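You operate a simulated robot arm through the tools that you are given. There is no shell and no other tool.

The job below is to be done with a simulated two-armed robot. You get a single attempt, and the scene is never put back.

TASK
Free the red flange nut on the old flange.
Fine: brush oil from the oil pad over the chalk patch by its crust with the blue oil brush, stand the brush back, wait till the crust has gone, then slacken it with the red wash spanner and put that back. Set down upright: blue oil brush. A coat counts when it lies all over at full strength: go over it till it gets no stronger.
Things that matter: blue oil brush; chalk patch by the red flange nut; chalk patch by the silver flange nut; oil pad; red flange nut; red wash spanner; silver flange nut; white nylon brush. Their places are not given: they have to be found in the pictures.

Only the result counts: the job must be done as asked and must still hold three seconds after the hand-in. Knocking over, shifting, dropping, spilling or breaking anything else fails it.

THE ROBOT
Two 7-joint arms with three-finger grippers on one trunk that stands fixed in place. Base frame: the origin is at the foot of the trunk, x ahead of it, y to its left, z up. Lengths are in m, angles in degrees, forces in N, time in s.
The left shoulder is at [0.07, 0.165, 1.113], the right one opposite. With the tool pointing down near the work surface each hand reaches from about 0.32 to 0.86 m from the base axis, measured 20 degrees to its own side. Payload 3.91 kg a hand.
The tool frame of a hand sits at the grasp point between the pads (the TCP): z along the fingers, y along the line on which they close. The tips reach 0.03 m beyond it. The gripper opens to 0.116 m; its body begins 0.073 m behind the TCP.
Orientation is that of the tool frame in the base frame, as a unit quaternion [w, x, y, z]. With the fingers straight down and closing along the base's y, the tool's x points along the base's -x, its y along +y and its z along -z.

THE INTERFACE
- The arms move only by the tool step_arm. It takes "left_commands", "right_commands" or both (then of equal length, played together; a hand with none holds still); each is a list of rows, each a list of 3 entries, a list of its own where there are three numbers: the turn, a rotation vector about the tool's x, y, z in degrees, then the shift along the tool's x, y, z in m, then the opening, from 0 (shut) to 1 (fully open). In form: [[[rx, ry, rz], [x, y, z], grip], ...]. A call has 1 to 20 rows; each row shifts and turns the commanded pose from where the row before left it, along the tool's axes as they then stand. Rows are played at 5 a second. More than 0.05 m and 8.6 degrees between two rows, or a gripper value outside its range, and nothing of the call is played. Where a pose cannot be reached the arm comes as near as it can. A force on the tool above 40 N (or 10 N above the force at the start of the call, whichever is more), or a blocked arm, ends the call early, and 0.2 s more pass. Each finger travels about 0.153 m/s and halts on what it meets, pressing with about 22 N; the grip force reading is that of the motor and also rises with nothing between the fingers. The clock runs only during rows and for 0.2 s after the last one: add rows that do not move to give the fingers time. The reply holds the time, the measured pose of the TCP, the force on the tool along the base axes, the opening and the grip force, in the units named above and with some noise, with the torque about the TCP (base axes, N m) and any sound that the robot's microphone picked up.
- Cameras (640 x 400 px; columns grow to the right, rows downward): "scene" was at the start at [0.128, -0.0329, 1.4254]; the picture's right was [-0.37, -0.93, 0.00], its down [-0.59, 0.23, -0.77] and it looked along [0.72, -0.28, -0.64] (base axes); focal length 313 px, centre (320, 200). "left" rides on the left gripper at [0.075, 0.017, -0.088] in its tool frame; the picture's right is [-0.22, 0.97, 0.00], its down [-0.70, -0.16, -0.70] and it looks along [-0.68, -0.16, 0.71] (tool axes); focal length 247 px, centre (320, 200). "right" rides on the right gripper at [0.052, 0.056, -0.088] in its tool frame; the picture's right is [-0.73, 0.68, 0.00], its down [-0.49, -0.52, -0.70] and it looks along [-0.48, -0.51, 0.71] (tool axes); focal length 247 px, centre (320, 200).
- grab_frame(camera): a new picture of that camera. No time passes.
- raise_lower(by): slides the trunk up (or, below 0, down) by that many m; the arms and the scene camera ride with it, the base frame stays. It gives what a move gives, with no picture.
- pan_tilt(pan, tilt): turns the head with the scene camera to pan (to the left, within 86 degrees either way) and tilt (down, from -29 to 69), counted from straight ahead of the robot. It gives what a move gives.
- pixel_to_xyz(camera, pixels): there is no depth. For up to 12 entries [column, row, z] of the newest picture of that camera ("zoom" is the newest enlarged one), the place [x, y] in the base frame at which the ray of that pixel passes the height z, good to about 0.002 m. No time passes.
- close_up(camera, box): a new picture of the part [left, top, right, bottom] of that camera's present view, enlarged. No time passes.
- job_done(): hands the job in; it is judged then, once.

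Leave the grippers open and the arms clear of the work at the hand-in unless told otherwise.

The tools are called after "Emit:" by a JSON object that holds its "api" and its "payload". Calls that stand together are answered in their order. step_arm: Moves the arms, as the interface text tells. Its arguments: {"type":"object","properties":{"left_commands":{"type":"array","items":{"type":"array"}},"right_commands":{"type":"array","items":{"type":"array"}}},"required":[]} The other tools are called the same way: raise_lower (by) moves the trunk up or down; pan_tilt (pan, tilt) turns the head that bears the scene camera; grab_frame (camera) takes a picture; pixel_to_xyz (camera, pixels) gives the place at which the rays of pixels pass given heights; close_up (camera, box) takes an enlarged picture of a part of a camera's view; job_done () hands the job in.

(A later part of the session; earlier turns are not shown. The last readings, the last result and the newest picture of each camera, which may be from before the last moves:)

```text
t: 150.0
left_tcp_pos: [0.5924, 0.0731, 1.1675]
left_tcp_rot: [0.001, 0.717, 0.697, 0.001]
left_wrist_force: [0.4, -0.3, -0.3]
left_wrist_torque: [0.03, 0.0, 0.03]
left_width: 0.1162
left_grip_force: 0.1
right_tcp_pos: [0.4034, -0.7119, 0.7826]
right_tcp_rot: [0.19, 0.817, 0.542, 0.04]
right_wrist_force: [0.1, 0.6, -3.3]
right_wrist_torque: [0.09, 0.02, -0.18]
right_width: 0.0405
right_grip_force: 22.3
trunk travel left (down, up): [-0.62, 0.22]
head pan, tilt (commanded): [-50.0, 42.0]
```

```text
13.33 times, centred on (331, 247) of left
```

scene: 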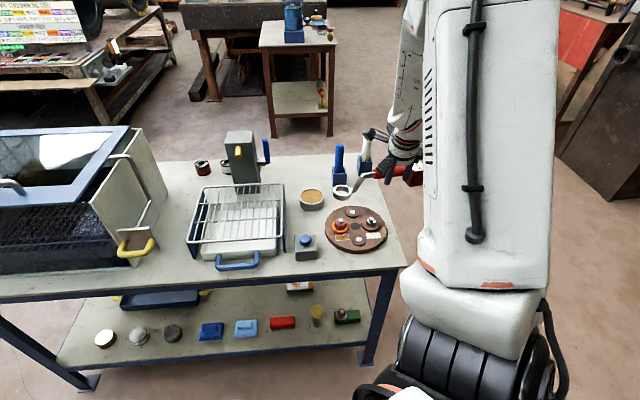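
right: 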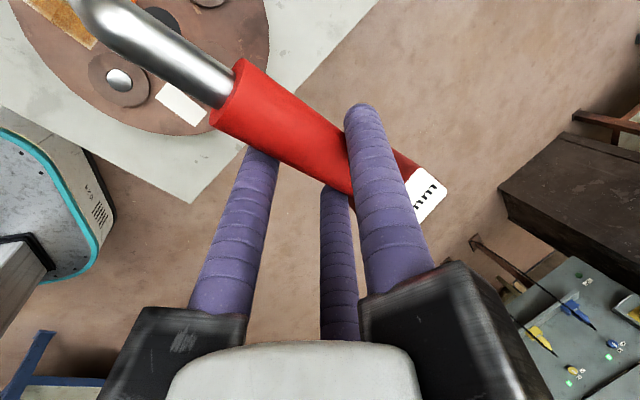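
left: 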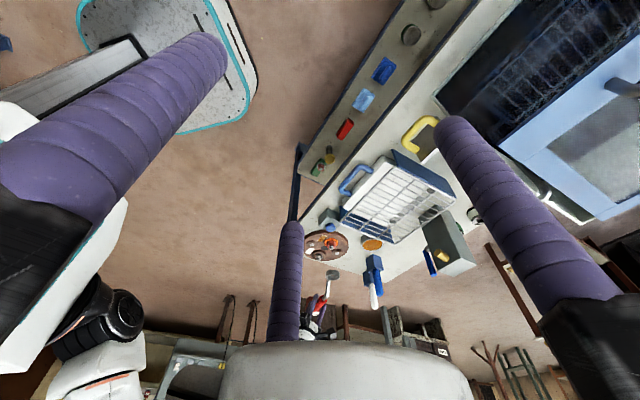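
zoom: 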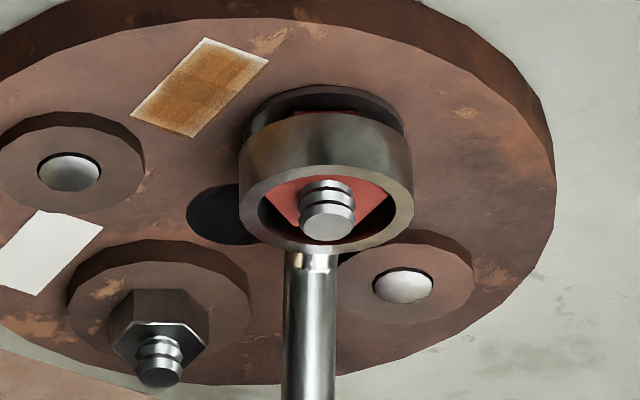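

The orange ring has just vanished – the crust is gone now (t≈149). The nut has not moved so far, so the spanner isn't gripping it yet. I lower the ring further over the nut (2 mm steps) to seat it.

Emit:
{"api": "step_arm", "payload": {"right_commands": [[[0, 0, 0], [0.00028, -0.00071, 0.00185], 0.2], [[0, 0, 0], [0, 0, 0], 0.2]]}}

Emit:
{"api": "step_arm", "payload": {"right_commands": [[[0, 0, 0], [0.00028, -0.00071, 0.00185], 0.2], [[0, 0, 0], [0, 0, 0], 0.2]]}}

Emit:
{"api": "close_up", "payload": {"camera": "scene", "box": [326, 205, 356, 240]}}

Emit:
{"api": "close_up", "payload": {"camera": "left", "box": [316, 232, 346, 262]}}

```text
t: 150.6
left_tcp_pos: [0.5919, 0.0726, 1.169]
left_tcp_rot: [0.0, 0.717, 0.697, 0.0]
left_wrist_force: [0.4, 0.0, 0.7]
left_wrist_torque: [-0.02, 0.02, 0.02]
left_width: 0.1163
left_grip_force: 0.0
right_tcp_pos: [0.4046, -0.7123, 0.7792]
right_tcp_rot: [0.19, 0.818, 0.541, 0.04]
right_wrist_force: [-0.3, 0.0, -3.0]
right_wrist_torque: [0.04, 0.01, -0.12]
right_width: 0.0404
right_grip_force: 21.9
trunk travel left (down, up): [-0.62, 0.22]
head pan, tilt (commanded): [-50.0, 42.0]
```

```text
t: 151.2
left_tcp_pos: [0.5919, 0.0721, 1.1681]
left_tcp_rot: [0.0, 0.718, 0.696, 0.0]
left_wrist_force: [0.2, 0.0, -1.1]
left_wrist_torque: [0.02, -0.03, -0.02]
left_width: 0.116
left_grip_force: 0.1
right_tcp_pos: [0.4039, -0.7129, 0.7784]
right_tcp_rot: [0.19, 0.818, 0.542, 0.04]
right_wrist_force: [-0.3, -0.8, -3.1]
right_wrist_torque: [0.11, 0.02, -0.18]
right_width: 0.0404
right_grip_force: 22.2
trunk travel left (down, up): [-0.62, 0.22]
head pan, tilt (commanded): [-50.0, 42.0]
```

```text
11.43 times, centred on (341, 222) of scene
```

zoom: 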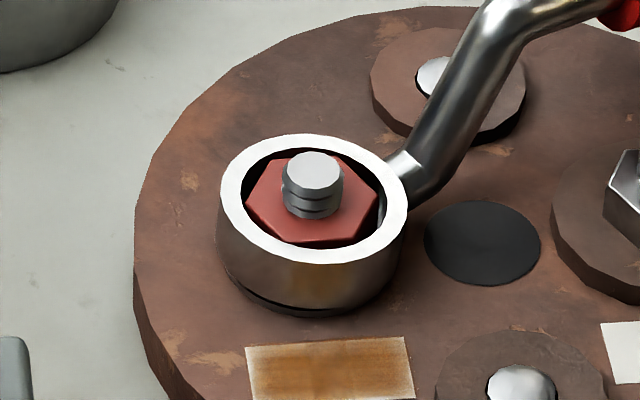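

```text
13.33 times, centred on (331, 247) of left
```

zoom: 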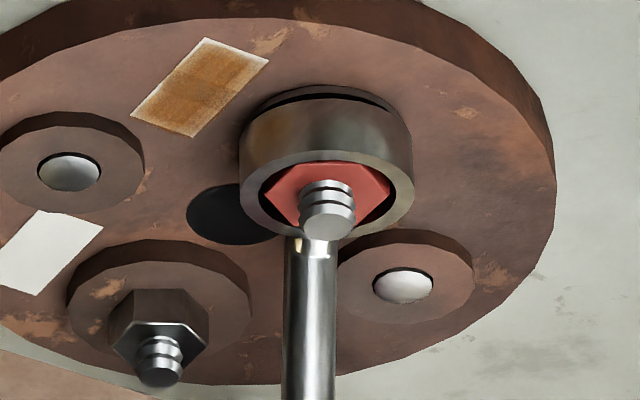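

Nut now sits nearly flush in the ring. One more 1.5 mm, then turn 6° and look at the hex.

Emit:
{"api": "step_arm", "payload": {"right_commands": [[[0, 0, 0], [0.00021, -0.00053, 0.00139], 0.2], [[0, 0, 0], [0, 0, 0], 0.2]]}}

Emit:
{"api": "step_arm", "payload": {"right_commands": [[[-0.276, 0.713, -1.848], [0.0001, 0.00445, 0.0017], 0.2], [[-0.276, 0.713, -1.848], [0.0001, 0.00445, 0.0017], 0.2], [[-0.276, 0.713, -1.848], [0.0001, 0.00445, 0.0017], 0.2], [[0, 0, 0], [0, 0, 0], 0.2]]}}

Emit:
{"api": "close_up", "payload": {"camera": "scene", "box": [326, 205, 356, 240]}}

Emit:
{"api": "close_up", "payload": {"camera": "left", "box": [316, 232, 346, 262]}}

```text
t: 151.8
left_tcp_pos: [0.5912, 0.0716, 1.1682]
left_tcp_rot: [0.0, 0.717, 0.697, -0.001]
left_wrist_force: [1.0, 0.0, -0.4]
left_wrist_torque: [0.02, 0.01, -0.01]
left_width: 0.1161
left_grip_force: 0.1
right_tcp_pos: [0.4044, -0.7108, 0.7765]
right_tcp_rot: [0.19, 0.817, 0.542, 0.041]
right_wrist_force: [0.4, -0.1, -3.5]
right_wrist_torque: [0.07, 0.04, -0.14]
right_width: 0.0401
right_grip_force: 21.8
trunk travel left (down, up): [-0.62, 0.22]
head pan, tilt (commanded): [-50.0, 42.0]
```

```text
t: 152.8
left_tcp_pos: [0.5911, 0.0715, 1.1674]
left_tcp_rot: [0.0, 0.717, 0.697, 0.0]
left_wrist_force: [0.0, -0.5, -0.8]
left_wrist_torque: [-0.01, 0.04, -0.01]
left_width: 0.1157
left_grip_force: 0.1
right_tcp_pos: [0.4179, -0.7175, 0.7768]
right_tcp_rot: [0.188, 0.788, 0.584, 0.051]
right_wrist_force: [0.1, 0.3, -2.4]
right_wrist_torque: [0.05, 0.01, -0.01]
right_width: 0.0405
right_grip_force: 22.3
trunk travel left (down, up): [-0.62, 0.22]
head pan, tilt (commanded): [-50.0, 42.0]
```

```text
11.43 times, centred on (341, 222) of scene
```

zoom: 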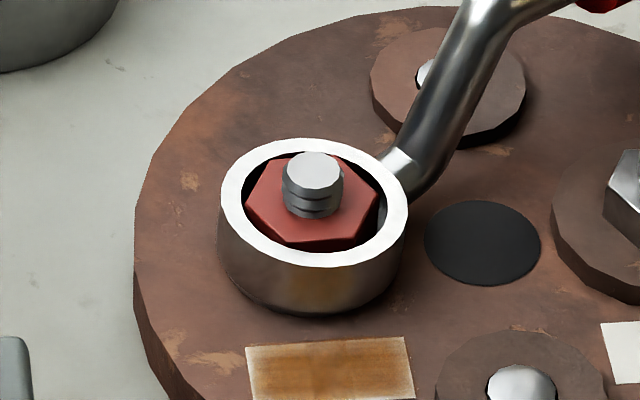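

```text
13.33 times, centred on (331, 247) of left
```

zoom: 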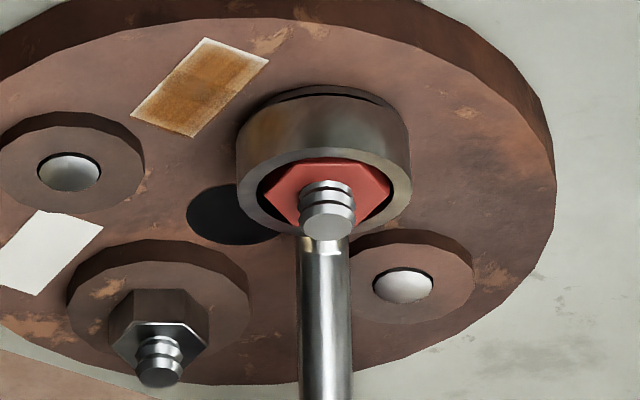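

Ring turned 6° without the nut following and with no resistance. It may not be fully seated; lower 1 mm at a time until it rests.

Emit:
{"api": "step_arm", "payload": {"right_commands": [[[0, 0, 0], [0.00014, -0.00035, 0.00092], 0.2], [[0, 0, 0], [0, 0, 0], 0.2]]}}

Emit:
{"api": "step_arm", "payload": {"right_commands": [[[0, 0, 0], [0.00014, -0.00035, 0.00092], 0.2], [[0, 0, 0], [0, 0, 0], 0.2]]}}

Emit:
{"api": "close_up", "payload": {"camera": "left", "box": [319, 236, 343, 252]}}

Emit:
{"api": "close_up", "payload": {"camera": "scene", "box": [329, 212, 353, 228]}}

```text
t: 153.4
left_tcp_pos: [0.5909, 0.0726, 1.1679]
left_tcp_rot: [0.001, 0.717, 0.697, 0.0]
left_wrist_force: [-1.3, 1.2, 0.5]
left_wrist_torque: [0.01, -0.03, -0.02]
left_width: 0.1162
left_grip_force: 0.1
right_tcp_pos: [0.4161, -0.7169, 0.7762]
right_tcp_rot: [0.188, 0.788, 0.584, 0.051]
right_wrist_force: [0.2, 0.2, -2.4]
right_wrist_torque: [0.05, 0.05, -0.02]
right_width: 0.0403
right_grip_force: 22.1
trunk travel left (down, up): [-0.62, 0.22]
head pan, tilt (commanded): [-50.0, 42.0]
```

```text
t: 154.0
left_tcp_pos: [0.5911, 0.0719, 1.1686]
left_tcp_rot: [0.0, 0.717, 0.697, 0.0]
left_wrist_force: [-0.8, 0.4, 1.0]
left_wrist_torque: [-0.04, -0.02, 0.0]
left_width: 0.1159
left_grip_force: 0.1
right_tcp_pos: [0.4162, -0.7168, 0.7771]
right_tcp_rot: [0.189, 0.788, 0.583, 0.052]
right_wrist_force: [0.4, -1.6, -1.7]
right_wrist_torque: [0.23, -0.1, -0.04]
right_width: 0.0407
right_grip_force: 21.9
trunk travel left (down, up): [-0.62, 0.22]
head pan, tilt (commanded): [-50.0, 42.0]
```

```text
16.00 times, centred on (331, 244) of left
```

zoom: 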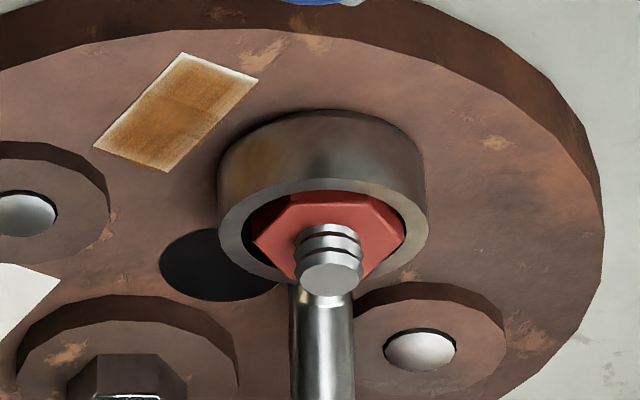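

```text
16.00 times, centred on (341, 220) of scene
```

zoom: 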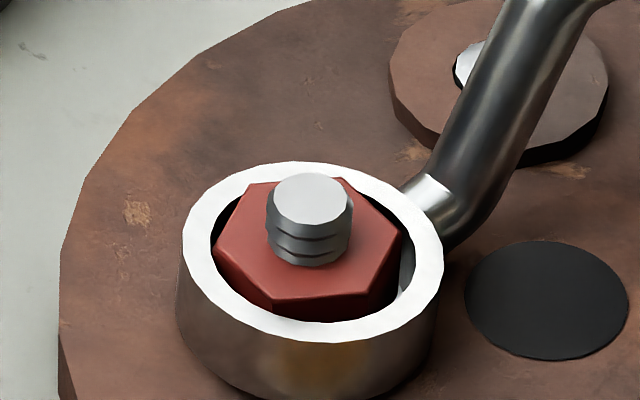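

Comparing the hex: its left corner is now lower and right corner higher than before – the nut has begun to turn (≈9° counter-clockwise). The ring touches bottom, so I raise 0.7 mm and continue turning 8°.

Emit:
{"api": "step_arm", "payload": {"right_commands": [[[0, 0, 0], [-0.0001, 0.00025, -0.00065], 0.2], [[-0.276, 0.713, -1.848], [0.0001, 0.00445, 0.0017], 0.2], [[-0.276, 0.713, -1.848], [0.0001, 0.00445, 0.0017], 0.2], [[-0.276, 0.713, -1.848], [0.0001, 0.00445, 0.0017], 0.2], [[-0.276, 0.713, -1.848], [0.0001, 0.00445, 0.0017], 0.2], [[0, 0, 0], [0, 0, 0], 0.2]]}}

Emit:
{"api": "close_up", "payload": {"camera": "left", "box": [319, 236, 343, 252]}}

Emit:
{"api": "close_up", "payload": {"camera": "scene", "box": [329, 212, 353, 228]}}

```text
t: 155.4
left_tcp_pos: [0.5926, 0.0715, 1.1677]
left_tcp_rot: [-0.001, 0.717, 0.697, 0.0]
left_wrist_force: [0.9, -0.1, 0.0]
left_wrist_torque: [-0.01, 0.02, 0.04]
left_width: 0.116
left_grip_force: 0.2
right_tcp_pos: [0.4357, -0.7196, 0.7758]
right_tcp_rot: [0.184, 0.746, 0.637, 0.064]
right_wrist_force: [-0.2, 0.4, -3.2]
right_wrist_torque: [0.05, 0.01, -0.01]
right_width: 0.0405
right_grip_force: 21.6
trunk travel left (down, up): [-0.62, 0.22]
head pan, tilt (commanded): [-50.0, 42.0]
```

```text
16.00 times, centred on (331, 244) of left
```

zoom: 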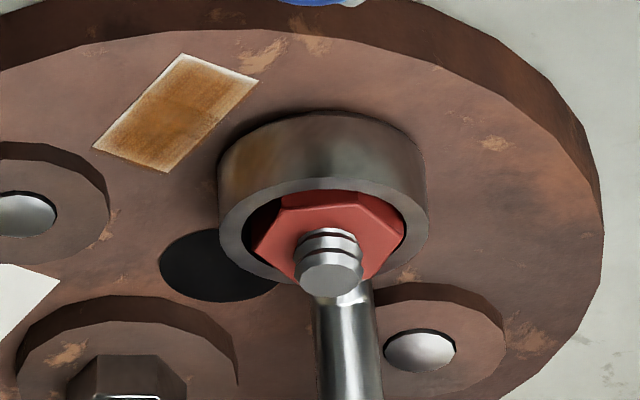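

```text
16.00 times, centred on (341, 220) of scene
```

zoom: 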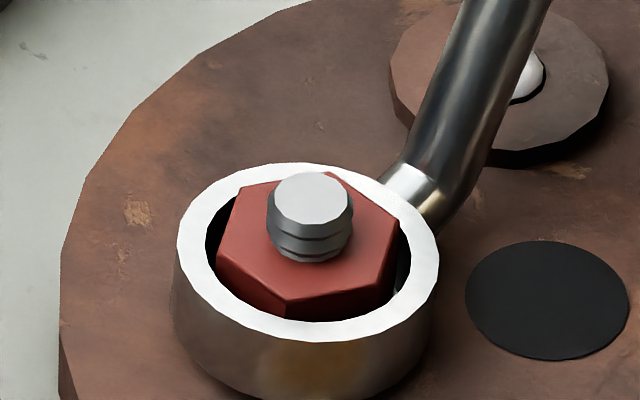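

The hex clearly turns with the spanner now (≈17° so far), with no resistance. I turn 10° more and check clearance to the brush holders.

Emit:
{"api": "step_arm", "payload": {"right_commands": [[[-0.276, 0.713, -1.848], [0.0001, 0.00445, 0.0017], 0.2], [[-0.276, 0.713, -1.848], [0.0001, 0.00445, 0.0017], 0.2], [[-0.276, 0.713, -1.848], [0.0001, 0.00445, 0.0017], 0.2], [[-0.276, 0.713, -1.848], [0.0001, 0.00445, 0.0017], 0.2], [[-0.276, 0.713, -1.848], [0.0001, 0.00445, 0.0017], 0.2], [[0, 0, 0], [0, 0, 0], 0.2]]}}

Emit:
{"api": "close_up", "payload": {"camera": "left", "box": [300, 225, 400, 305]}}

Emit:
{"api": "grab_frame", "payload": {"camera": "scene"}}

Emit:
{"api": "close_up", "payload": {"camera": "scene", "box": [329, 212, 353, 228]}}

```text
t: 156.8
left_tcp_pos: [0.5924, 0.072, 1.1686]
left_tcp_rot: [0.0, 0.718, 0.696, 0.001]
left_wrist_force: [0.6, 0.6, 0.3]
left_wrist_torque: [0.0, -0.01, -0.01]
left_width: 0.116
left_grip_force: 0.0
right_tcp_pos: [0.4606, -0.724, 0.7775]
right_tcp_rot: [0.177, 0.687, 0.7, 0.08]
right_wrist_force: [-0.1, 0.4, -4.0]
right_wrist_torque: [0.08, 0.06, -0.01]
right_width: 0.0406
right_grip_force: 21.8
trunk travel left (down, up): [-0.62, 0.22]
head pan, tilt (commanded): [-50.0, 42.0]
```

```text
5.00 times, centred on (350, 265) of left
```

zoom: 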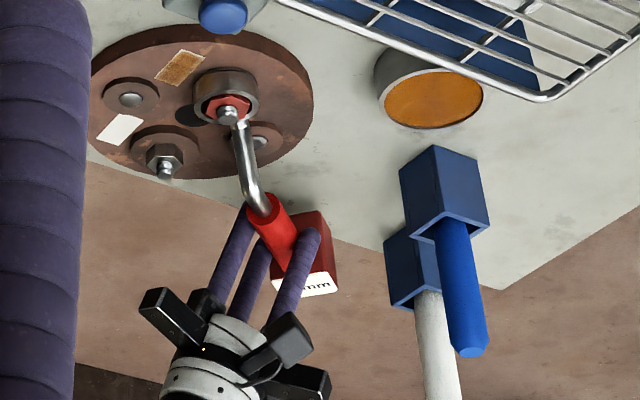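

```text
taken
```

scene: 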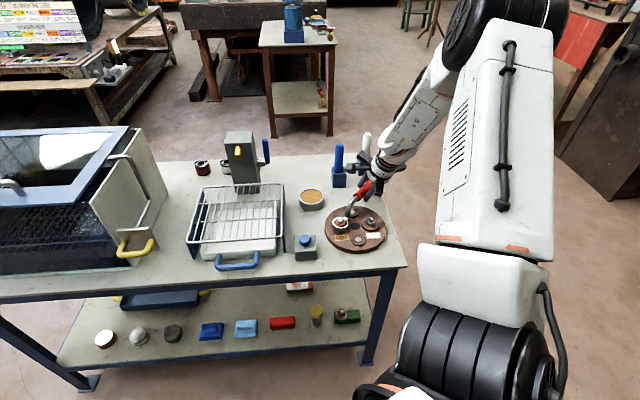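

```text
16.00 times, centred on (341, 220) of scene
```

zoom: 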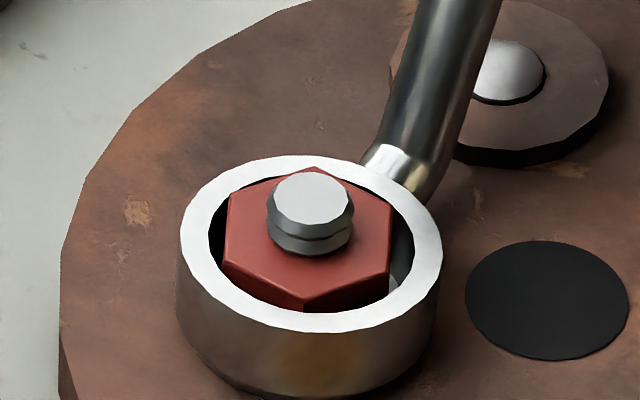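

Nut has turned ≈30° and is rising on its thread. Clearance to the holder is ~6 cm. Turn another 8°.

Emit:
{"api": "step_arm", "payload": {"right_commands": [[[-0.276, 0.713, -1.848], [0.0001, 0.00445, 0.0017], 0.2], [[-0.276, 0.713, -1.848], [0.0001, 0.00445, 0.0017], 0.2], [[-0.276, 0.713, -1.848], [0.0001, 0.00445, 0.0017], 0.2], [[-0.276, 0.713, -1.848], [0.0001, 0.00445, 0.0017], 0.2], [[0, 0, 0], [0, 0, 0], 0.2]]}}

Emit:
{"api": "close_up", "payload": {"camera": "left", "box": [300, 225, 400, 305]}}

Emit:
{"api": "close_up", "payload": {"camera": "scene", "box": [320, 165, 390, 235]}}

```text
t: 158.0
left_tcp_pos: [0.5924, 0.0722, 1.1684]
left_tcp_rot: [0.0, 0.717, 0.697, 0.0]
left_wrist_force: [0.0, -0.6, 0.6]
left_wrist_torque: [0.0, 0.0, 0.0]
left_width: 0.1162
left_grip_force: 0.1
right_tcp_pos: [0.4789, -0.7245, 0.7774]
right_tcp_rot: [0.172, 0.636, 0.746, 0.093]
right_wrist_force: [1.2, 0.2, -2.6]
right_wrist_torque: [0.04, 0.08, -0.01]
right_width: 0.0405
right_grip_force: 22.0
trunk travel left (down, up): [-0.62, 0.22]
head pan, tilt (commanded): [-50.0, 42.0]
```

```text
5.00 times, centred on (350, 265) of left
```

zoom: 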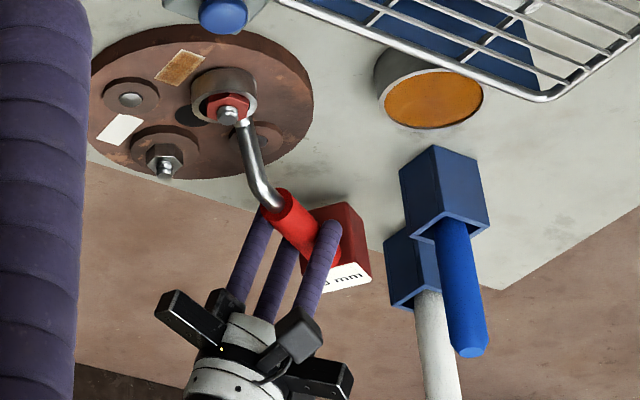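

```text
5.71 times, centred on (355, 200) of scene
```

zoom: 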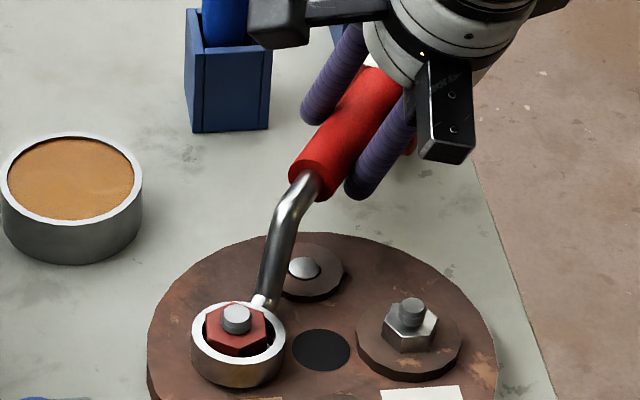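

Turned ≈38°, all clear. Another 6° (handle then ≈2 cm clear of the holder).

Emit:
{"api": "step_arm", "payload": {"right_commands": [[[-0.276, 0.713, -1.848], [0.0001, 0.00445, 0.0017], 0.2], [[-0.276, 0.713, -1.848], [0.0001, 0.00445, 0.0017], 0.2], [[-0.276, 0.713, -1.848], [0.0001, 0.00445, 0.0017], 0.2], [[0, 0, 0], [0, 0, 0], 0.2]]}}

Emit:
{"api": "close_up", "payload": {"camera": "left", "box": [300, 225, 400, 305]}}

Emit:
{"api": "close_up", "payload": {"camera": "scene", "box": [329, 212, 353, 228]}}

```text
t: 159.0
left_tcp_pos: [0.5906, 0.0722, 1.1671]
left_tcp_rot: [0.0, 0.718, 0.696, 0.0]
left_wrist_force: [-0.1, 0.3, 0.6]
left_wrist_torque: [-0.04, -0.02, 0.04]
left_width: 0.116
left_grip_force: 0.1
right_tcp_pos: [0.4936, -0.72, 0.7756]
right_tcp_rot: [0.166, 0.597, 0.779, 0.101]
right_wrist_force: [0.2, -0.3, -2.4]
right_wrist_torque: [0.04, 0.03, 0.01]
right_width: 0.0403
right_grip_force: 22.1
trunk travel left (down, up): [-0.62, 0.22]
head pan, tilt (commanded): [-50.0, 42.0]
```

```text
5.00 times, centred on (350, 265) of left
```

zoom: 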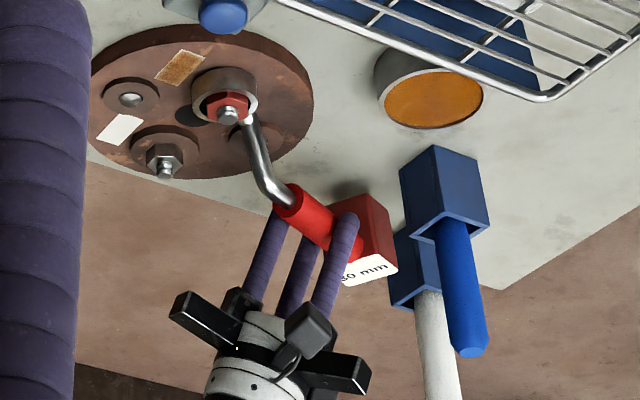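

```text
16.00 times, centred on (341, 220) of scene
```

zoom: 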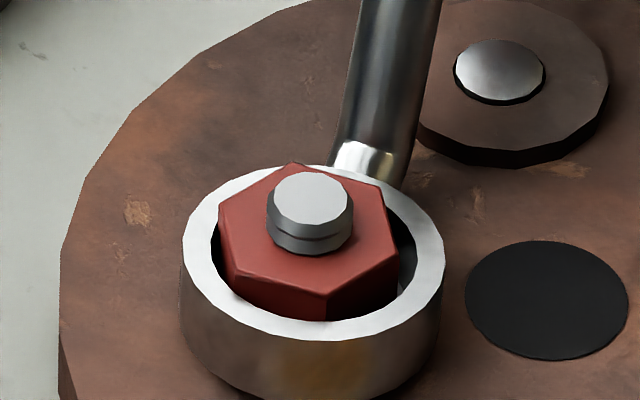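

The nut has turned ≈35° and has risen a few mm – it is slackened. To have ample margin I re-index once: lift the ring off, swing back 56° clockwise in the air, set it on again and turn a further bit. First lift 0.042 m.

Emit:
{"api": "step_arm", "payload": {"right_commands": [[[0, 0, 0], [-0.0014, 0.0036, -0.0092], 0.2], [[0, 0, 0], [-0.0021, 0.0053, -0.0139], 0.2], [[0, 0, 0], [-0.0024, 0.0061, -0.0159], 0.2], [[0, 0, 0], [0, 0, 0], 0.2]]}}

Emit:
{"api": "close_up", "payload": {"camera": "scene", "box": [326, 200, 356, 240]}}

Emit:
{"api": "close_up", "payload": {"camera": "left", "box": [312, 228, 352, 268]}}

```text
t: 160.0
left_tcp_pos: [0.5916, 0.0721, 1.1687]
left_tcp_rot: [0.0, 0.717, 0.697, 0.0]
left_wrist_force: [-0.3, -0.1, -0.2]
left_wrist_torque: [0.03, 0.01, 0.0]
left_width: 0.1159
left_grip_force: 0.1
right_tcp_pos: [0.493, -0.7205, 0.8196]
right_tcp_rot: [0.166, 0.597, 0.779, 0.101]
right_wrist_force: [0.8, -0.3, -3.4]
right_wrist_torque: [0.05, 0.02, 0.03]
right_width: 0.0407
right_grip_force: 22.4
trunk travel left (down, up): [-0.62, 0.22]
head pan, tilt (commanded): [-50.0, 42.0]
```

```text
10.00 times, centred on (341, 220) of scene
```

zoom: 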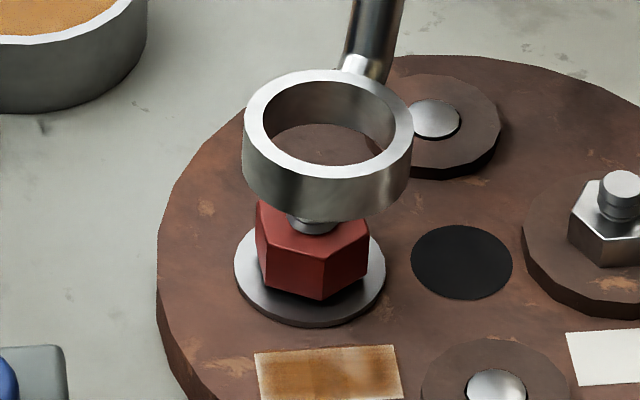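

```text
10.00 times, centred on (332, 248) of left
```

zoom: 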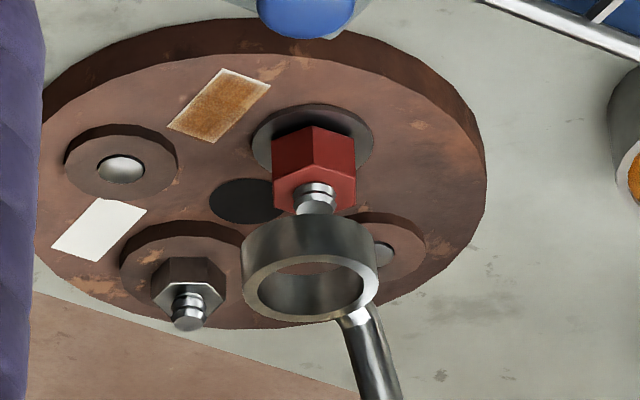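

The nut has visibly turned and lifted off its washer. I swing the raised spanner 66° clockwise about the nut axis to re-index.

Emit:
{"api": "step_arm", "payload": {"right_commands": [[[1.1385, -2.941, 7.623], [0.0017, -0.01835, -0.00734], 0.2], [[1.1385, -2.941, 7.623], [0.0017, -0.01835, -0.00734], 0.2], [[1.1385, -2.941, 7.623], [0.0017, -0.01835, -0.00734], 0.2], [[1.1385, -2.941, 7.623], [0.0017, -0.01835, -0.00734], 0.2], [[1.1385, -2.941, 7.623], [0.0017, -0.01835, -0.00734], 0.2], [[1.1385, -2.941, 7.623], [0.0017, -0.01835, -0.00734], 0.2], [[1.1385, -2.941, 7.623], [0.0017, -0.01835, -0.00734], 0.2], [[1.1385, -2.941, 7.623], [0.0017, -0.01835, -0.00734], 0.2], [[0, 0, 0], [0, 0, 0], 0.2], [[0, 0, 0], [0, 0, 0], 0.2]]}}

Emit:
{"api": "close_up", "payload": {"camera": "scene", "box": [326, 200, 356, 240]}}

Emit:
{"api": "close_up", "payload": {"camera": "left", "box": [312, 228, 352, 268]}}

Emit:
{"api": "grab_frame", "payload": {"camera": "scene"}}

```text
t: 162.2
left_tcp_pos: [0.5919, 0.0737, 1.1677]
left_tcp_rot: [0.0, 0.718, 0.696, 0.0]
left_wrist_force: [0.8, 0.5, 0.4]
left_wrist_torque: [0.02, -0.01, -0.01]
left_width: 0.1162
left_grip_force: 0.1
right_tcp_pos: [0.3506, -0.6677, 0.8195]
right_tcp_rot: [0.196, 0.924, 0.327, -0.006]
right_wrist_force: [0.4, -0.3, -2.9]
right_wrist_torque: [0.06, -0.01, 0.0]
right_width: 0.0406
right_grip_force: 21.7
trunk travel left (down, up): [-0.62, 0.22]
head pan, tilt (commanded): [-50.0, 42.0]
```

```text
10.00 times, centred on (341, 220) of scene
```

zoom: 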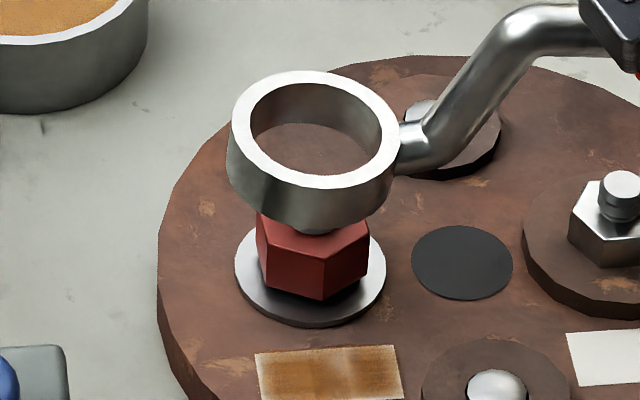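

```text
10.00 times, centred on (332, 248) of left
```

zoom: 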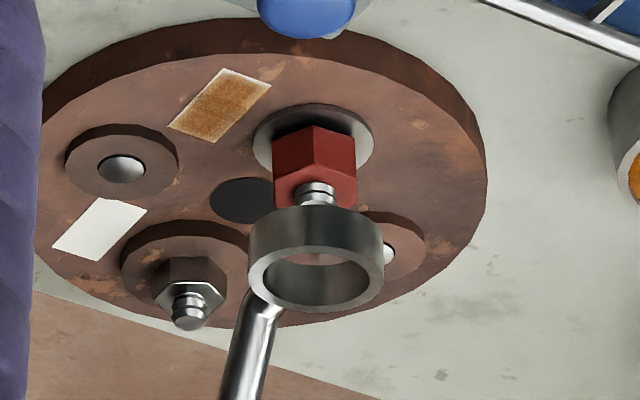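

```text
taken
```

scene: 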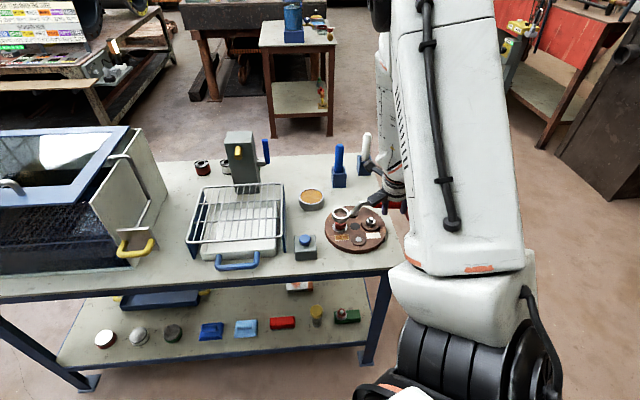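

Swing done. I measure ring centre (scene (340.4,212.95), left (331.65,255.85)) and washer centre (scene (340.0,227.7), left (331.3,242.3)).

Emit:
{"api": "pixel_to_xyz", "payload": {"camera": "scene", "pixels": [[340.4, 212.95, 0.77], [340.4, 212.95, 0.7765], [340.4, 212.95, 0.783], [340.0, 227.7, 0.715], [340.0, 227.7, 0.72]]}}

Emit:
{"api": "pixel_to_xyz", "payload": {"camera": "left", "pixels": [[331.65, 255.85, 0.77], [331.65, 255.85, 0.7765], [331.65, 255.85, 0.783], [331.3, 242.3, 0.715], [331.3, 242.3, 0.72]]}}

```text
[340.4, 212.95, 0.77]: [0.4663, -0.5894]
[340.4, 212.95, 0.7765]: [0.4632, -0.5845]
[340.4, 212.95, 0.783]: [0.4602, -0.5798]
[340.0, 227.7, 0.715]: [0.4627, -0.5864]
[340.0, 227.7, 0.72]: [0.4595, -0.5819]
```

```text
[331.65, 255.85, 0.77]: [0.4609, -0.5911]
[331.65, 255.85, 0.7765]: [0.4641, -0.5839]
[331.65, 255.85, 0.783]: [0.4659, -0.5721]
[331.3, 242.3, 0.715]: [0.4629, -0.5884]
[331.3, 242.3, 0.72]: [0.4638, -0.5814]
```

Ring is ≈2 mm off toward +y. I correct (−0.5,−2.0) mm and lower 16 mm to just above the raised nut.

Emit:
{"api": "step_arm", "payload": {"right_commands": [[[0, 0, 0], [-0.0016, 0.0011, 0.0006], 0.2], [[0, 0, 0], [0.0011, -0.00286, 0.0074], 0.2], [[0, 0, 0], [0.0011, -0.00286, 0.0074], 0.2], [[0, 0, 0], [0, 0, 0], 0.2]]}}

Emit:
{"api": "close_up", "payload": {"camera": "scene", "box": [326, 205, 356, 240]}}

Emit:
{"api": "close_up", "payload": {"camera": "left", "box": [316, 232, 346, 262]}}

```text
t: 163.2
left_tcp_pos: [0.5912, 0.071, 1.1674]
left_tcp_rot: [0.0, 0.717, 0.697, 0.0]
left_wrist_force: [0.6, 0.4, -0.4]
left_wrist_torque: [-0.03, 0.02, 0.02]
left_width: 0.116
left_grip_force: 0.1
right_tcp_pos: [0.3508, -0.6699, 0.8016]
right_tcp_rot: [0.196, 0.924, 0.327, -0.005]
right_wrist_force: [-0.2, -0.1, -2.1]
right_wrist_torque: [0.07, -0.01, -0.05]
right_width: 0.0408
right_grip_force: 21.5
trunk travel left (down, up): [-0.62, 0.22]
head pan, tilt (commanded): [-50.0, 42.0]
```

```text
11.43 times, centred on (341, 222) of scene
```

zoom: 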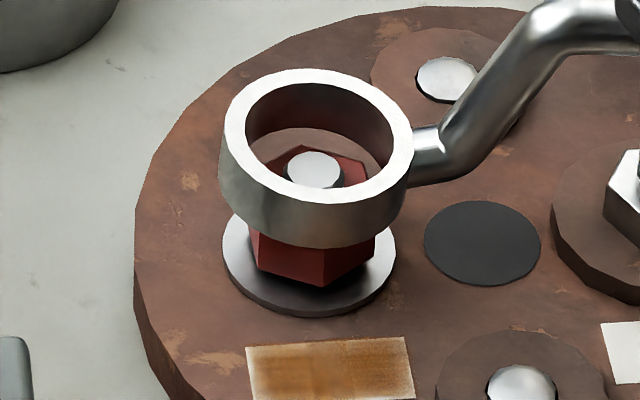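

```text
13.33 times, centred on (331, 247) of left
```

zoom: 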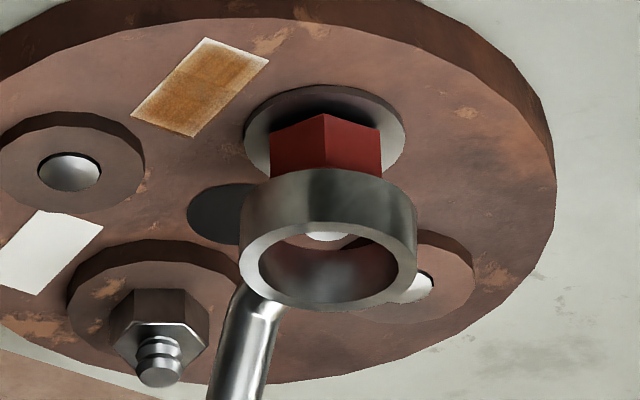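

Lateral alignment is good in both views. Lower 4 mm ×2 over the nut, watching force.

Emit:
{"api": "step_arm", "payload": {"right_commands": [[[0, 0, 0], [0.00028, -0.00071, 0.00185], 0.2], [[0, 0, 0], [0.00028, -0.00071, 0.00185], 0.2], [[0, 0, 0], [0, 0, 0], 0.2]]}}

Emit:
{"api": "step_arm", "payload": {"right_commands": [[[0, 0, 0], [0.00028, -0.00071, 0.00185], 0.2], [[0, 0, 0], [0.00028, -0.00071, 0.00185], 0.2], [[0, 0, 0], [0, 0, 0], 0.2]]}}

Emit:
{"api": "close_up", "payload": {"camera": "scene", "box": [326, 205, 356, 240]}}

Emit:
{"api": "close_up", "payload": {"camera": "left", "box": [316, 232, 346, 262]}}

```text
t: 164.0
left_tcp_pos: [0.5899, 0.0724, 1.1687]
left_tcp_rot: [0.0, 0.718, 0.696, 0.0]
left_wrist_force: [0.4, -0.4, -0.8]
left_wrist_torque: [0.02, 0.0, 0.04]
left_width: 0.1159
left_grip_force: 0.0
right_tcp_pos: [0.3512, -0.6701, 0.7968]
right_tcp_rot: [0.195, 0.924, 0.328, -0.006]
right_wrist_force: [-0.9, 0.6, -3.0]
right_wrist_torque: [0.05, -0.04, -0.01]
right_width: 0.0406
right_grip_force: 22.0
trunk travel left (down, up): [-0.62, 0.22]
head pan, tilt (commanded): [-50.0, 42.0]
```

```text
t: 164.8
left_tcp_pos: [0.591, 0.0713, 1.1678]
left_tcp_rot: [0.0, 0.717, 0.697, 0.0]
left_wrist_force: [-0.8, 0.4, 0.4]
left_wrist_torque: [0.02, 0.02, 0.03]
left_width: 0.116
left_grip_force: 0.0
right_tcp_pos: [0.3516, -0.6693, 0.7934]
right_tcp_rot: [0.195, 0.924, 0.328, -0.006]
right_wrist_force: [0.2, 0.2, -2.4]
right_wrist_torque: [0.08, 0.0, 0.0]
right_width: 0.0405
right_grip_force: 22.3
trunk travel left (down, up): [-0.62, 0.22]
head pan, tilt (commanded): [-50.0, 42.0]
```

```text
11.43 times, centred on (341, 222) of scene
```

zoom: 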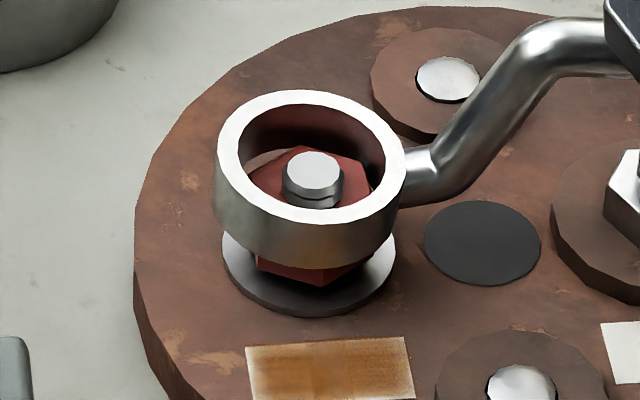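

```text
13.33 times, centred on (331, 247) of left
```

zoom: 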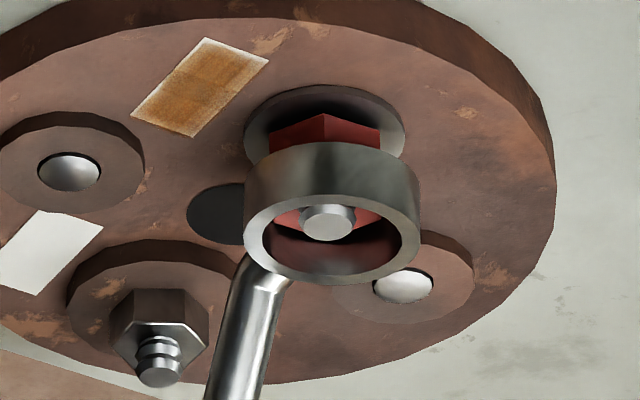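

Small correction (−1.0,−0.6) mm and lower 4 mm ×2 more.

Emit:
{"api": "step_arm", "payload": {"right_commands": [[[0, 0, 0], [-0.0012, -0.0002, 0.0001], 0.2], [[0, 0, 0], [0.00028, -0.00071, 0.00185], 0.2], [[0, 0, 0], [0.00028, -0.00071, 0.00185], 0.2], [[0, 0, 0], [0, 0, 0], 0.2]]}}

Emit:
{"api": "step_arm", "payload": {"right_commands": [[[0, 0, 0], [0.00028, -0.00071, 0.00185], 0.2], [[0, 0, 0], [0.00028, -0.00071, 0.00185], 0.2], [[0, 0, 0], [0, 0, 0], 0.2]]}}

Emit:
{"api": "close_up", "payload": {"camera": "scene", "box": [329, 212, 353, 228]}}

Emit:
{"api": "close_up", "payload": {"camera": "left", "box": [319, 236, 343, 252]}}

```text
t: 165.8
left_tcp_pos: [0.5919, 0.0734, 1.1684]
left_tcp_rot: [-0.001, 0.718, 0.696, 0.0]
left_wrist_force: [-0.3, 0.4, 1.2]
left_wrist_torque: [0.0, 0.01, 0.0]
left_width: 0.1158
left_grip_force: 0.1
right_tcp_pos: [0.3512, -0.6703, 0.7903]
right_tcp_rot: [0.196, 0.924, 0.329, -0.006]
right_wrist_force: [0.3, 0.3, -2.3]
right_wrist_torque: [0.03, -0.01, -0.01]
right_width: 0.0404
right_grip_force: 22.6
trunk travel left (down, up): [-0.62, 0.22]
head pan, tilt (commanded): [-50.0, 42.0]
```

```text
t: 166.6
left_tcp_pos: [0.5912, 0.0722, 1.1684]
left_tcp_rot: [0.001, 0.717, 0.697, 0.0]
left_wrist_force: [0.0, -0.4, -1.1]
left_wrist_torque: [0.02, -0.02, -0.01]
left_width: 0.1159
left_grip_force: 0.2
right_tcp_pos: [0.3516, -0.6703, 0.7855]
right_tcp_rot: [0.196, 0.924, 0.328, -0.006]
right_wrist_force: [0.2, -0.2, -3.7]
right_wrist_torque: [0.07, -0.03, 0.02]
right_width: 0.0407
right_grip_force: 21.9
trunk travel left (down, up): [-0.62, 0.22]
head pan, tilt (commanded): [-50.0, 42.0]
```

```text
16.00 times, centred on (341, 220) of scene
```

zoom: 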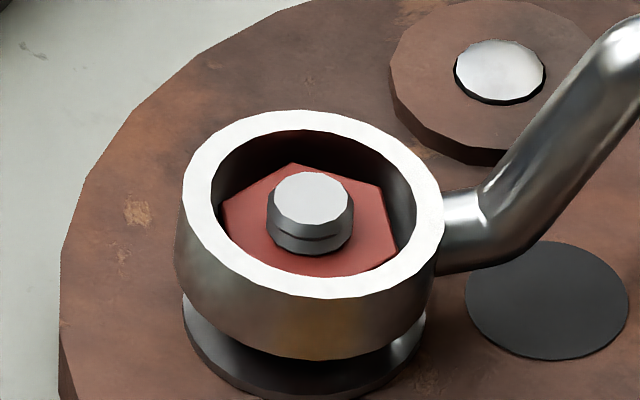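

```text
16.00 times, centred on (331, 244) of left
```

zoom: 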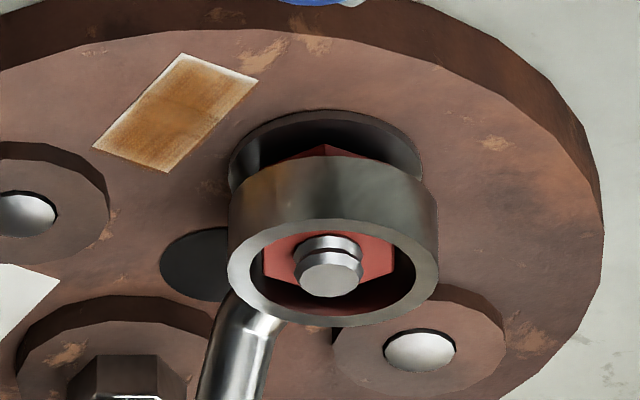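

The ring is well over the nut again. Lower 2.5 mm more, then turn counter-clockwise 14° and look.

Emit:
{"api": "step_arm", "payload": {"right_commands": [[[0, 0, 0], [0.00035, -0.0009, 0.0023], 0.2], [[0, 0, 0], [0, 0, 0], 0.2], [[-0.276, 0.713, -1.848], [0.0001, 0.00445, 0.0017], 0.2], [[-0.276, 0.713, -1.848], [0.0001, 0.00445, 0.0017], 0.2], [[-0.276, 0.713, -1.848], [0.0001, 0.00445, 0.0017], 0.2], [[-0.276, 0.713, -1.848], [0.0001, 0.00445, 0.0017], 0.2], [[-0.276, 0.713, -1.848], [0.0001, 0.00445, 0.0017], 0.2], [[-0.276, 0.713, -1.848], [0.0001, 0.00445, 0.0017], 0.2], [[-0.276, 0.713, -1.848], [0.0001, 0.00445, 0.0017], 0.2], [[0, 0, 0], [0, 0, 0], 0.2]]}}

Emit:
{"api": "close_up", "payload": {"camera": "scene", "box": [329, 212, 353, 228]}}

Emit:
{"api": "close_up", "payload": {"camera": "left", "box": [319, 236, 343, 252]}}

```text
t: 168.8
left_tcp_pos: [0.5921, 0.073, 1.1681]
left_tcp_rot: [-0.001, 0.717, 0.697, 0.001]
left_wrist_force: [-0.4, -0.9, 0.9]
left_wrist_torque: [0.0, 0.02, -0.04]
left_width: 0.1161
left_grip_force: 0.1
right_tcp_pos: [0.376, -0.6944, 0.7844]
right_tcp_rot: [0.195, 0.877, 0.438, 0.018]
right_wrist_force: [0.3, -0.2, -2.0]
right_wrist_torque: [0.08, 0.02, 0.0]
right_width: 0.0406
right_grip_force: 22.1
trunk travel left (down, up): [-0.62, 0.22]
head pan, tilt (commanded): [-50.0, 42.0]
```

```text
16.00 times, centred on (341, 220) of scene
```

zoom: 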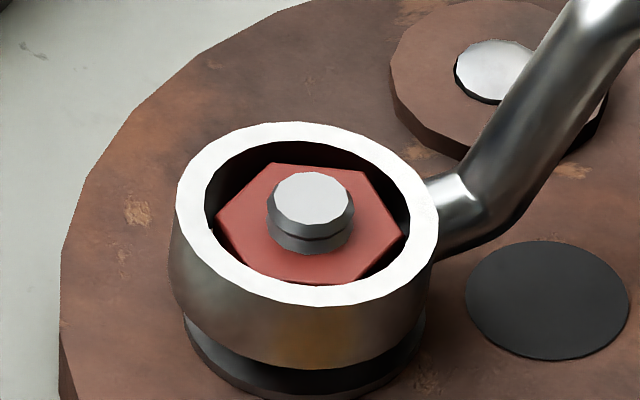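

```text
16.00 times, centred on (331, 244) of left
```

zoom: 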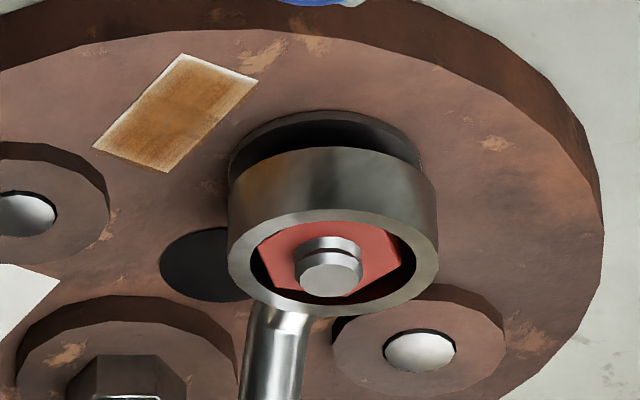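

The nut keeps turning with the spanner (now ≈50° in total). Continue 20°.

Emit:
{"api": "step_arm", "payload": {"right_commands": [[[-0.552, 1.426, -3.696], [0.0002, 0.009, 0.0034], 0.2], [[-0.552, 1.426, -3.696], [0.0002, 0.009, 0.0034], 0.2], [[-0.552, 1.426, -3.696], [0.0002, 0.009, 0.0034], 0.2], [[-0.552, 1.426, -3.696], [0.0002, 0.009, 0.0034], 0.2], [[-0.552, 1.426, -3.696], [0.0002, 0.009, 0.0034], 0.2], [[0, 0, 0], [0, 0, 0], 0.2]]}}

Emit:
{"api": "close_up", "payload": {"camera": "scene", "box": [329, 212, 353, 228]}}

Emit:
{"api": "close_up", "payload": {"camera": "left", "box": [319, 236, 343, 252]}}

```text
t: 170.2
left_tcp_pos: [0.5913, 0.0725, 1.1669]
left_tcp_rot: [0.0, 0.717, 0.697, 0.0]
left_wrist_force: [0.5, 0.3, 0.2]
left_wrist_torque: [0.03, -0.02, -0.02]
left_width: 0.1161
left_grip_force: 0.1
right_tcp_pos: [0.4156, -0.7156, 0.7837]
right_tcp_rot: [0.189, 0.787, 0.585, 0.051]
right_wrist_force: [2.1, -1.0, -2.5]
right_wrist_torque: [0.01, -0.04, -0.26]
right_width: 0.0404
right_grip_force: 21.8
trunk travel left (down, up): [-0.62, 0.22]
head pan, tilt (commanded): [-50.0, 42.0]
```

```text
16.00 times, centred on (341, 220) of scene
```

zoom: 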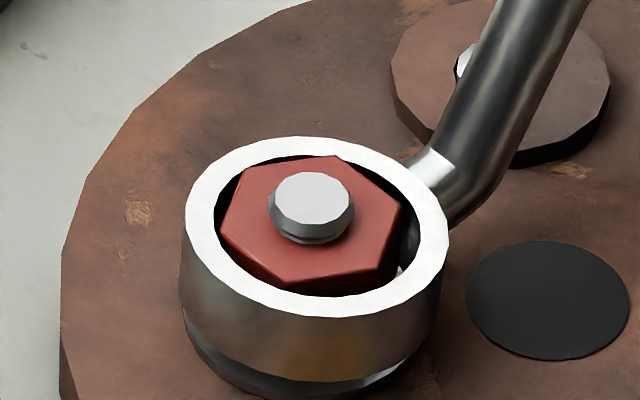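

```text
16.00 times, centred on (331, 244) of left
```

zoom: 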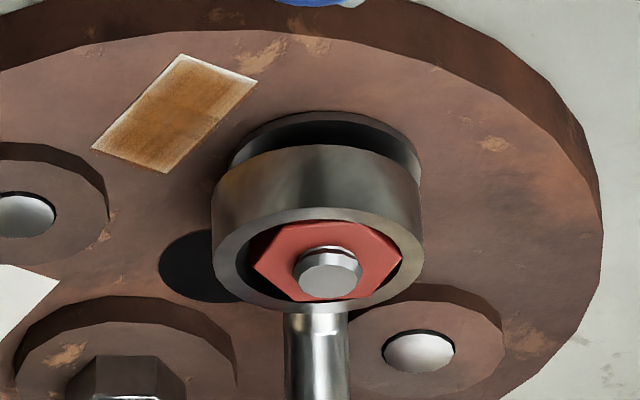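

The nut has turned ≈63° in total and is well up its thread – slackened. I back off 3° to release contact, then lift the ring straight off.

Emit:
{"api": "step_arm", "payload": {"right_commands": [[[0.414, -1.07, 2.772], [0.0003, -0.0067, -0.0026], 0.2], [[0, 0, 0], [0, 0, 0], 0.2], [[0, 0, 0], [-0.0014, 0.0036, -0.0092], 0.2], [[0, 0, 0], [-0.0021, 0.0053, -0.0139], 0.2], [[0, 0, 0], [-0.0028, 0.0071, -0.0185], 0.2], [[0, 0, 0], [0, 0, 0], 0.2]]}}

Emit:
{"api": "close_up", "payload": {"camera": "scene", "box": [320, 190, 370, 240]}}

Emit:
{"api": "close_up", "payload": {"camera": "left", "box": [312, 228, 352, 268]}}

```text
t: 171.6
left_tcp_pos: [0.5911, 0.071, 1.1678]
left_tcp_rot: [0.001, 0.718, 0.697, 0.0]
left_wrist_force: [-0.3, -1.6, 0.4]
left_wrist_torque: [0.04, -0.02, 0.02]
left_width: 0.1158
left_grip_force: 0.0
right_tcp_pos: [0.4107, -0.7161, 0.829]
right_tcp_rot: [0.19, 0.803, 0.564, 0.046]
right_wrist_force: [0.1, 0.2, -3.6]
right_wrist_torque: [0.07, -0.01, 0.0]
right_width: 0.0404
right_grip_force: 22.1
trunk travel left (down, up): [-0.62, 0.22]
head pan, tilt (commanded): [-50.0, 42.0]
```

```text
8.00 times, centred on (345, 215) of scene
```

zoom: 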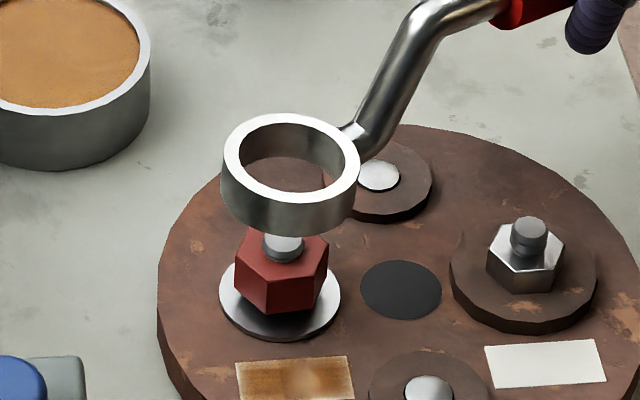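

```text
10.00 times, centred on (332, 248) of left
```

zoom: 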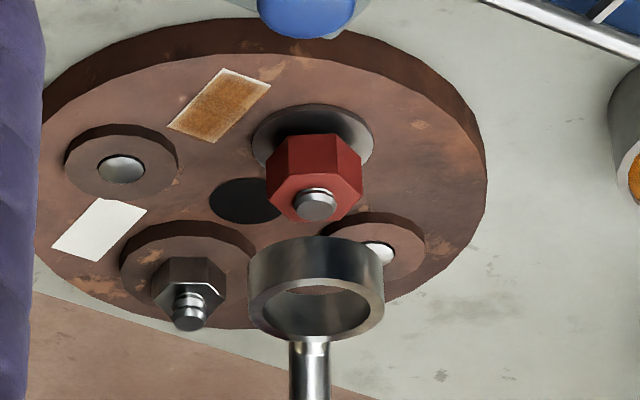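

The nut stands free with a gap under it. Now I put the spanner back: lift to z≈1.0 and carry it away from the brushes to (0.55,-0.55).

Emit:
{"api": "step_arm", "payload": {"right_commands": [[[0, 0, 0], [-0.0059, 0.01515, -0.0393], 0.2], [[0, 0, 0], [-0.0059, 0.01515, -0.0393], 0.2], [[0, 0, 0], [-0.0059, 0.01515, -0.0393], 0.2], [[0, 0, 0], [-0.0059, 0.01515, -0.0393], 0.2], [[0, 0, 0], [0.0407, 0.0149, -0.0004], 0.2], [[0, 0, 0], [0.0407, 0.0149, -0.0004], 0.2], [[0, 0, 0], [0.0407, 0.0149, -0.0004], 0.2], [[0, 0, 0], [0.0407, 0.0149, -0.0004], 0.2], [[0, 0, 0], [0.0407, 0.0149, -0.0004], 0.2], [[0, 0, 0], [0, 0, 0], 0.2]]}}

Emit:
{"api": "grab_frame", "payload": {"camera": "scene"}}

```text
t: 173.8
left_tcp_pos: [0.5913, 0.071, 1.1685]
left_tcp_rot: [0.0, 0.717, 0.697, 0.0]
left_wrist_force: [-0.4, -0.8, 0.7]
left_wrist_torque: [0.02, -0.01, -0.02]
left_width: 0.116
left_grip_force: 0.1
right_tcp_pos: [0.5483, -0.5465, 0.9988]
right_tcp_rot: [0.19, 0.802, 0.564, 0.046]
right_wrist_force: [-0.4, -0.4, -2.4]
right_wrist_torque: [0.07, 0.0, 0.05]
right_width: 0.0406
right_grip_force: 21.9
trunk travel left (down, up): [-0.62, 0.22]
head pan, tilt (commanded): [-50.0, 42.0]
```

```text
taken
```

scene: 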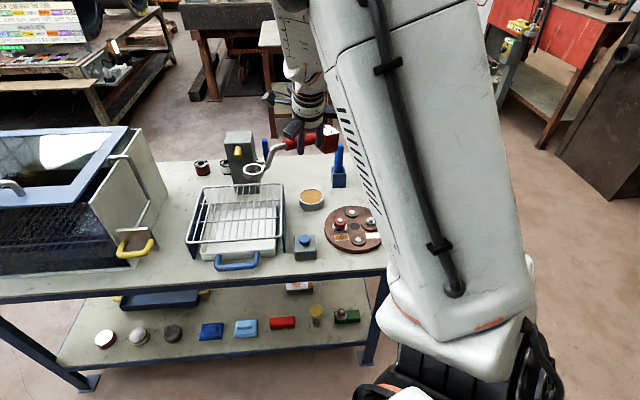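

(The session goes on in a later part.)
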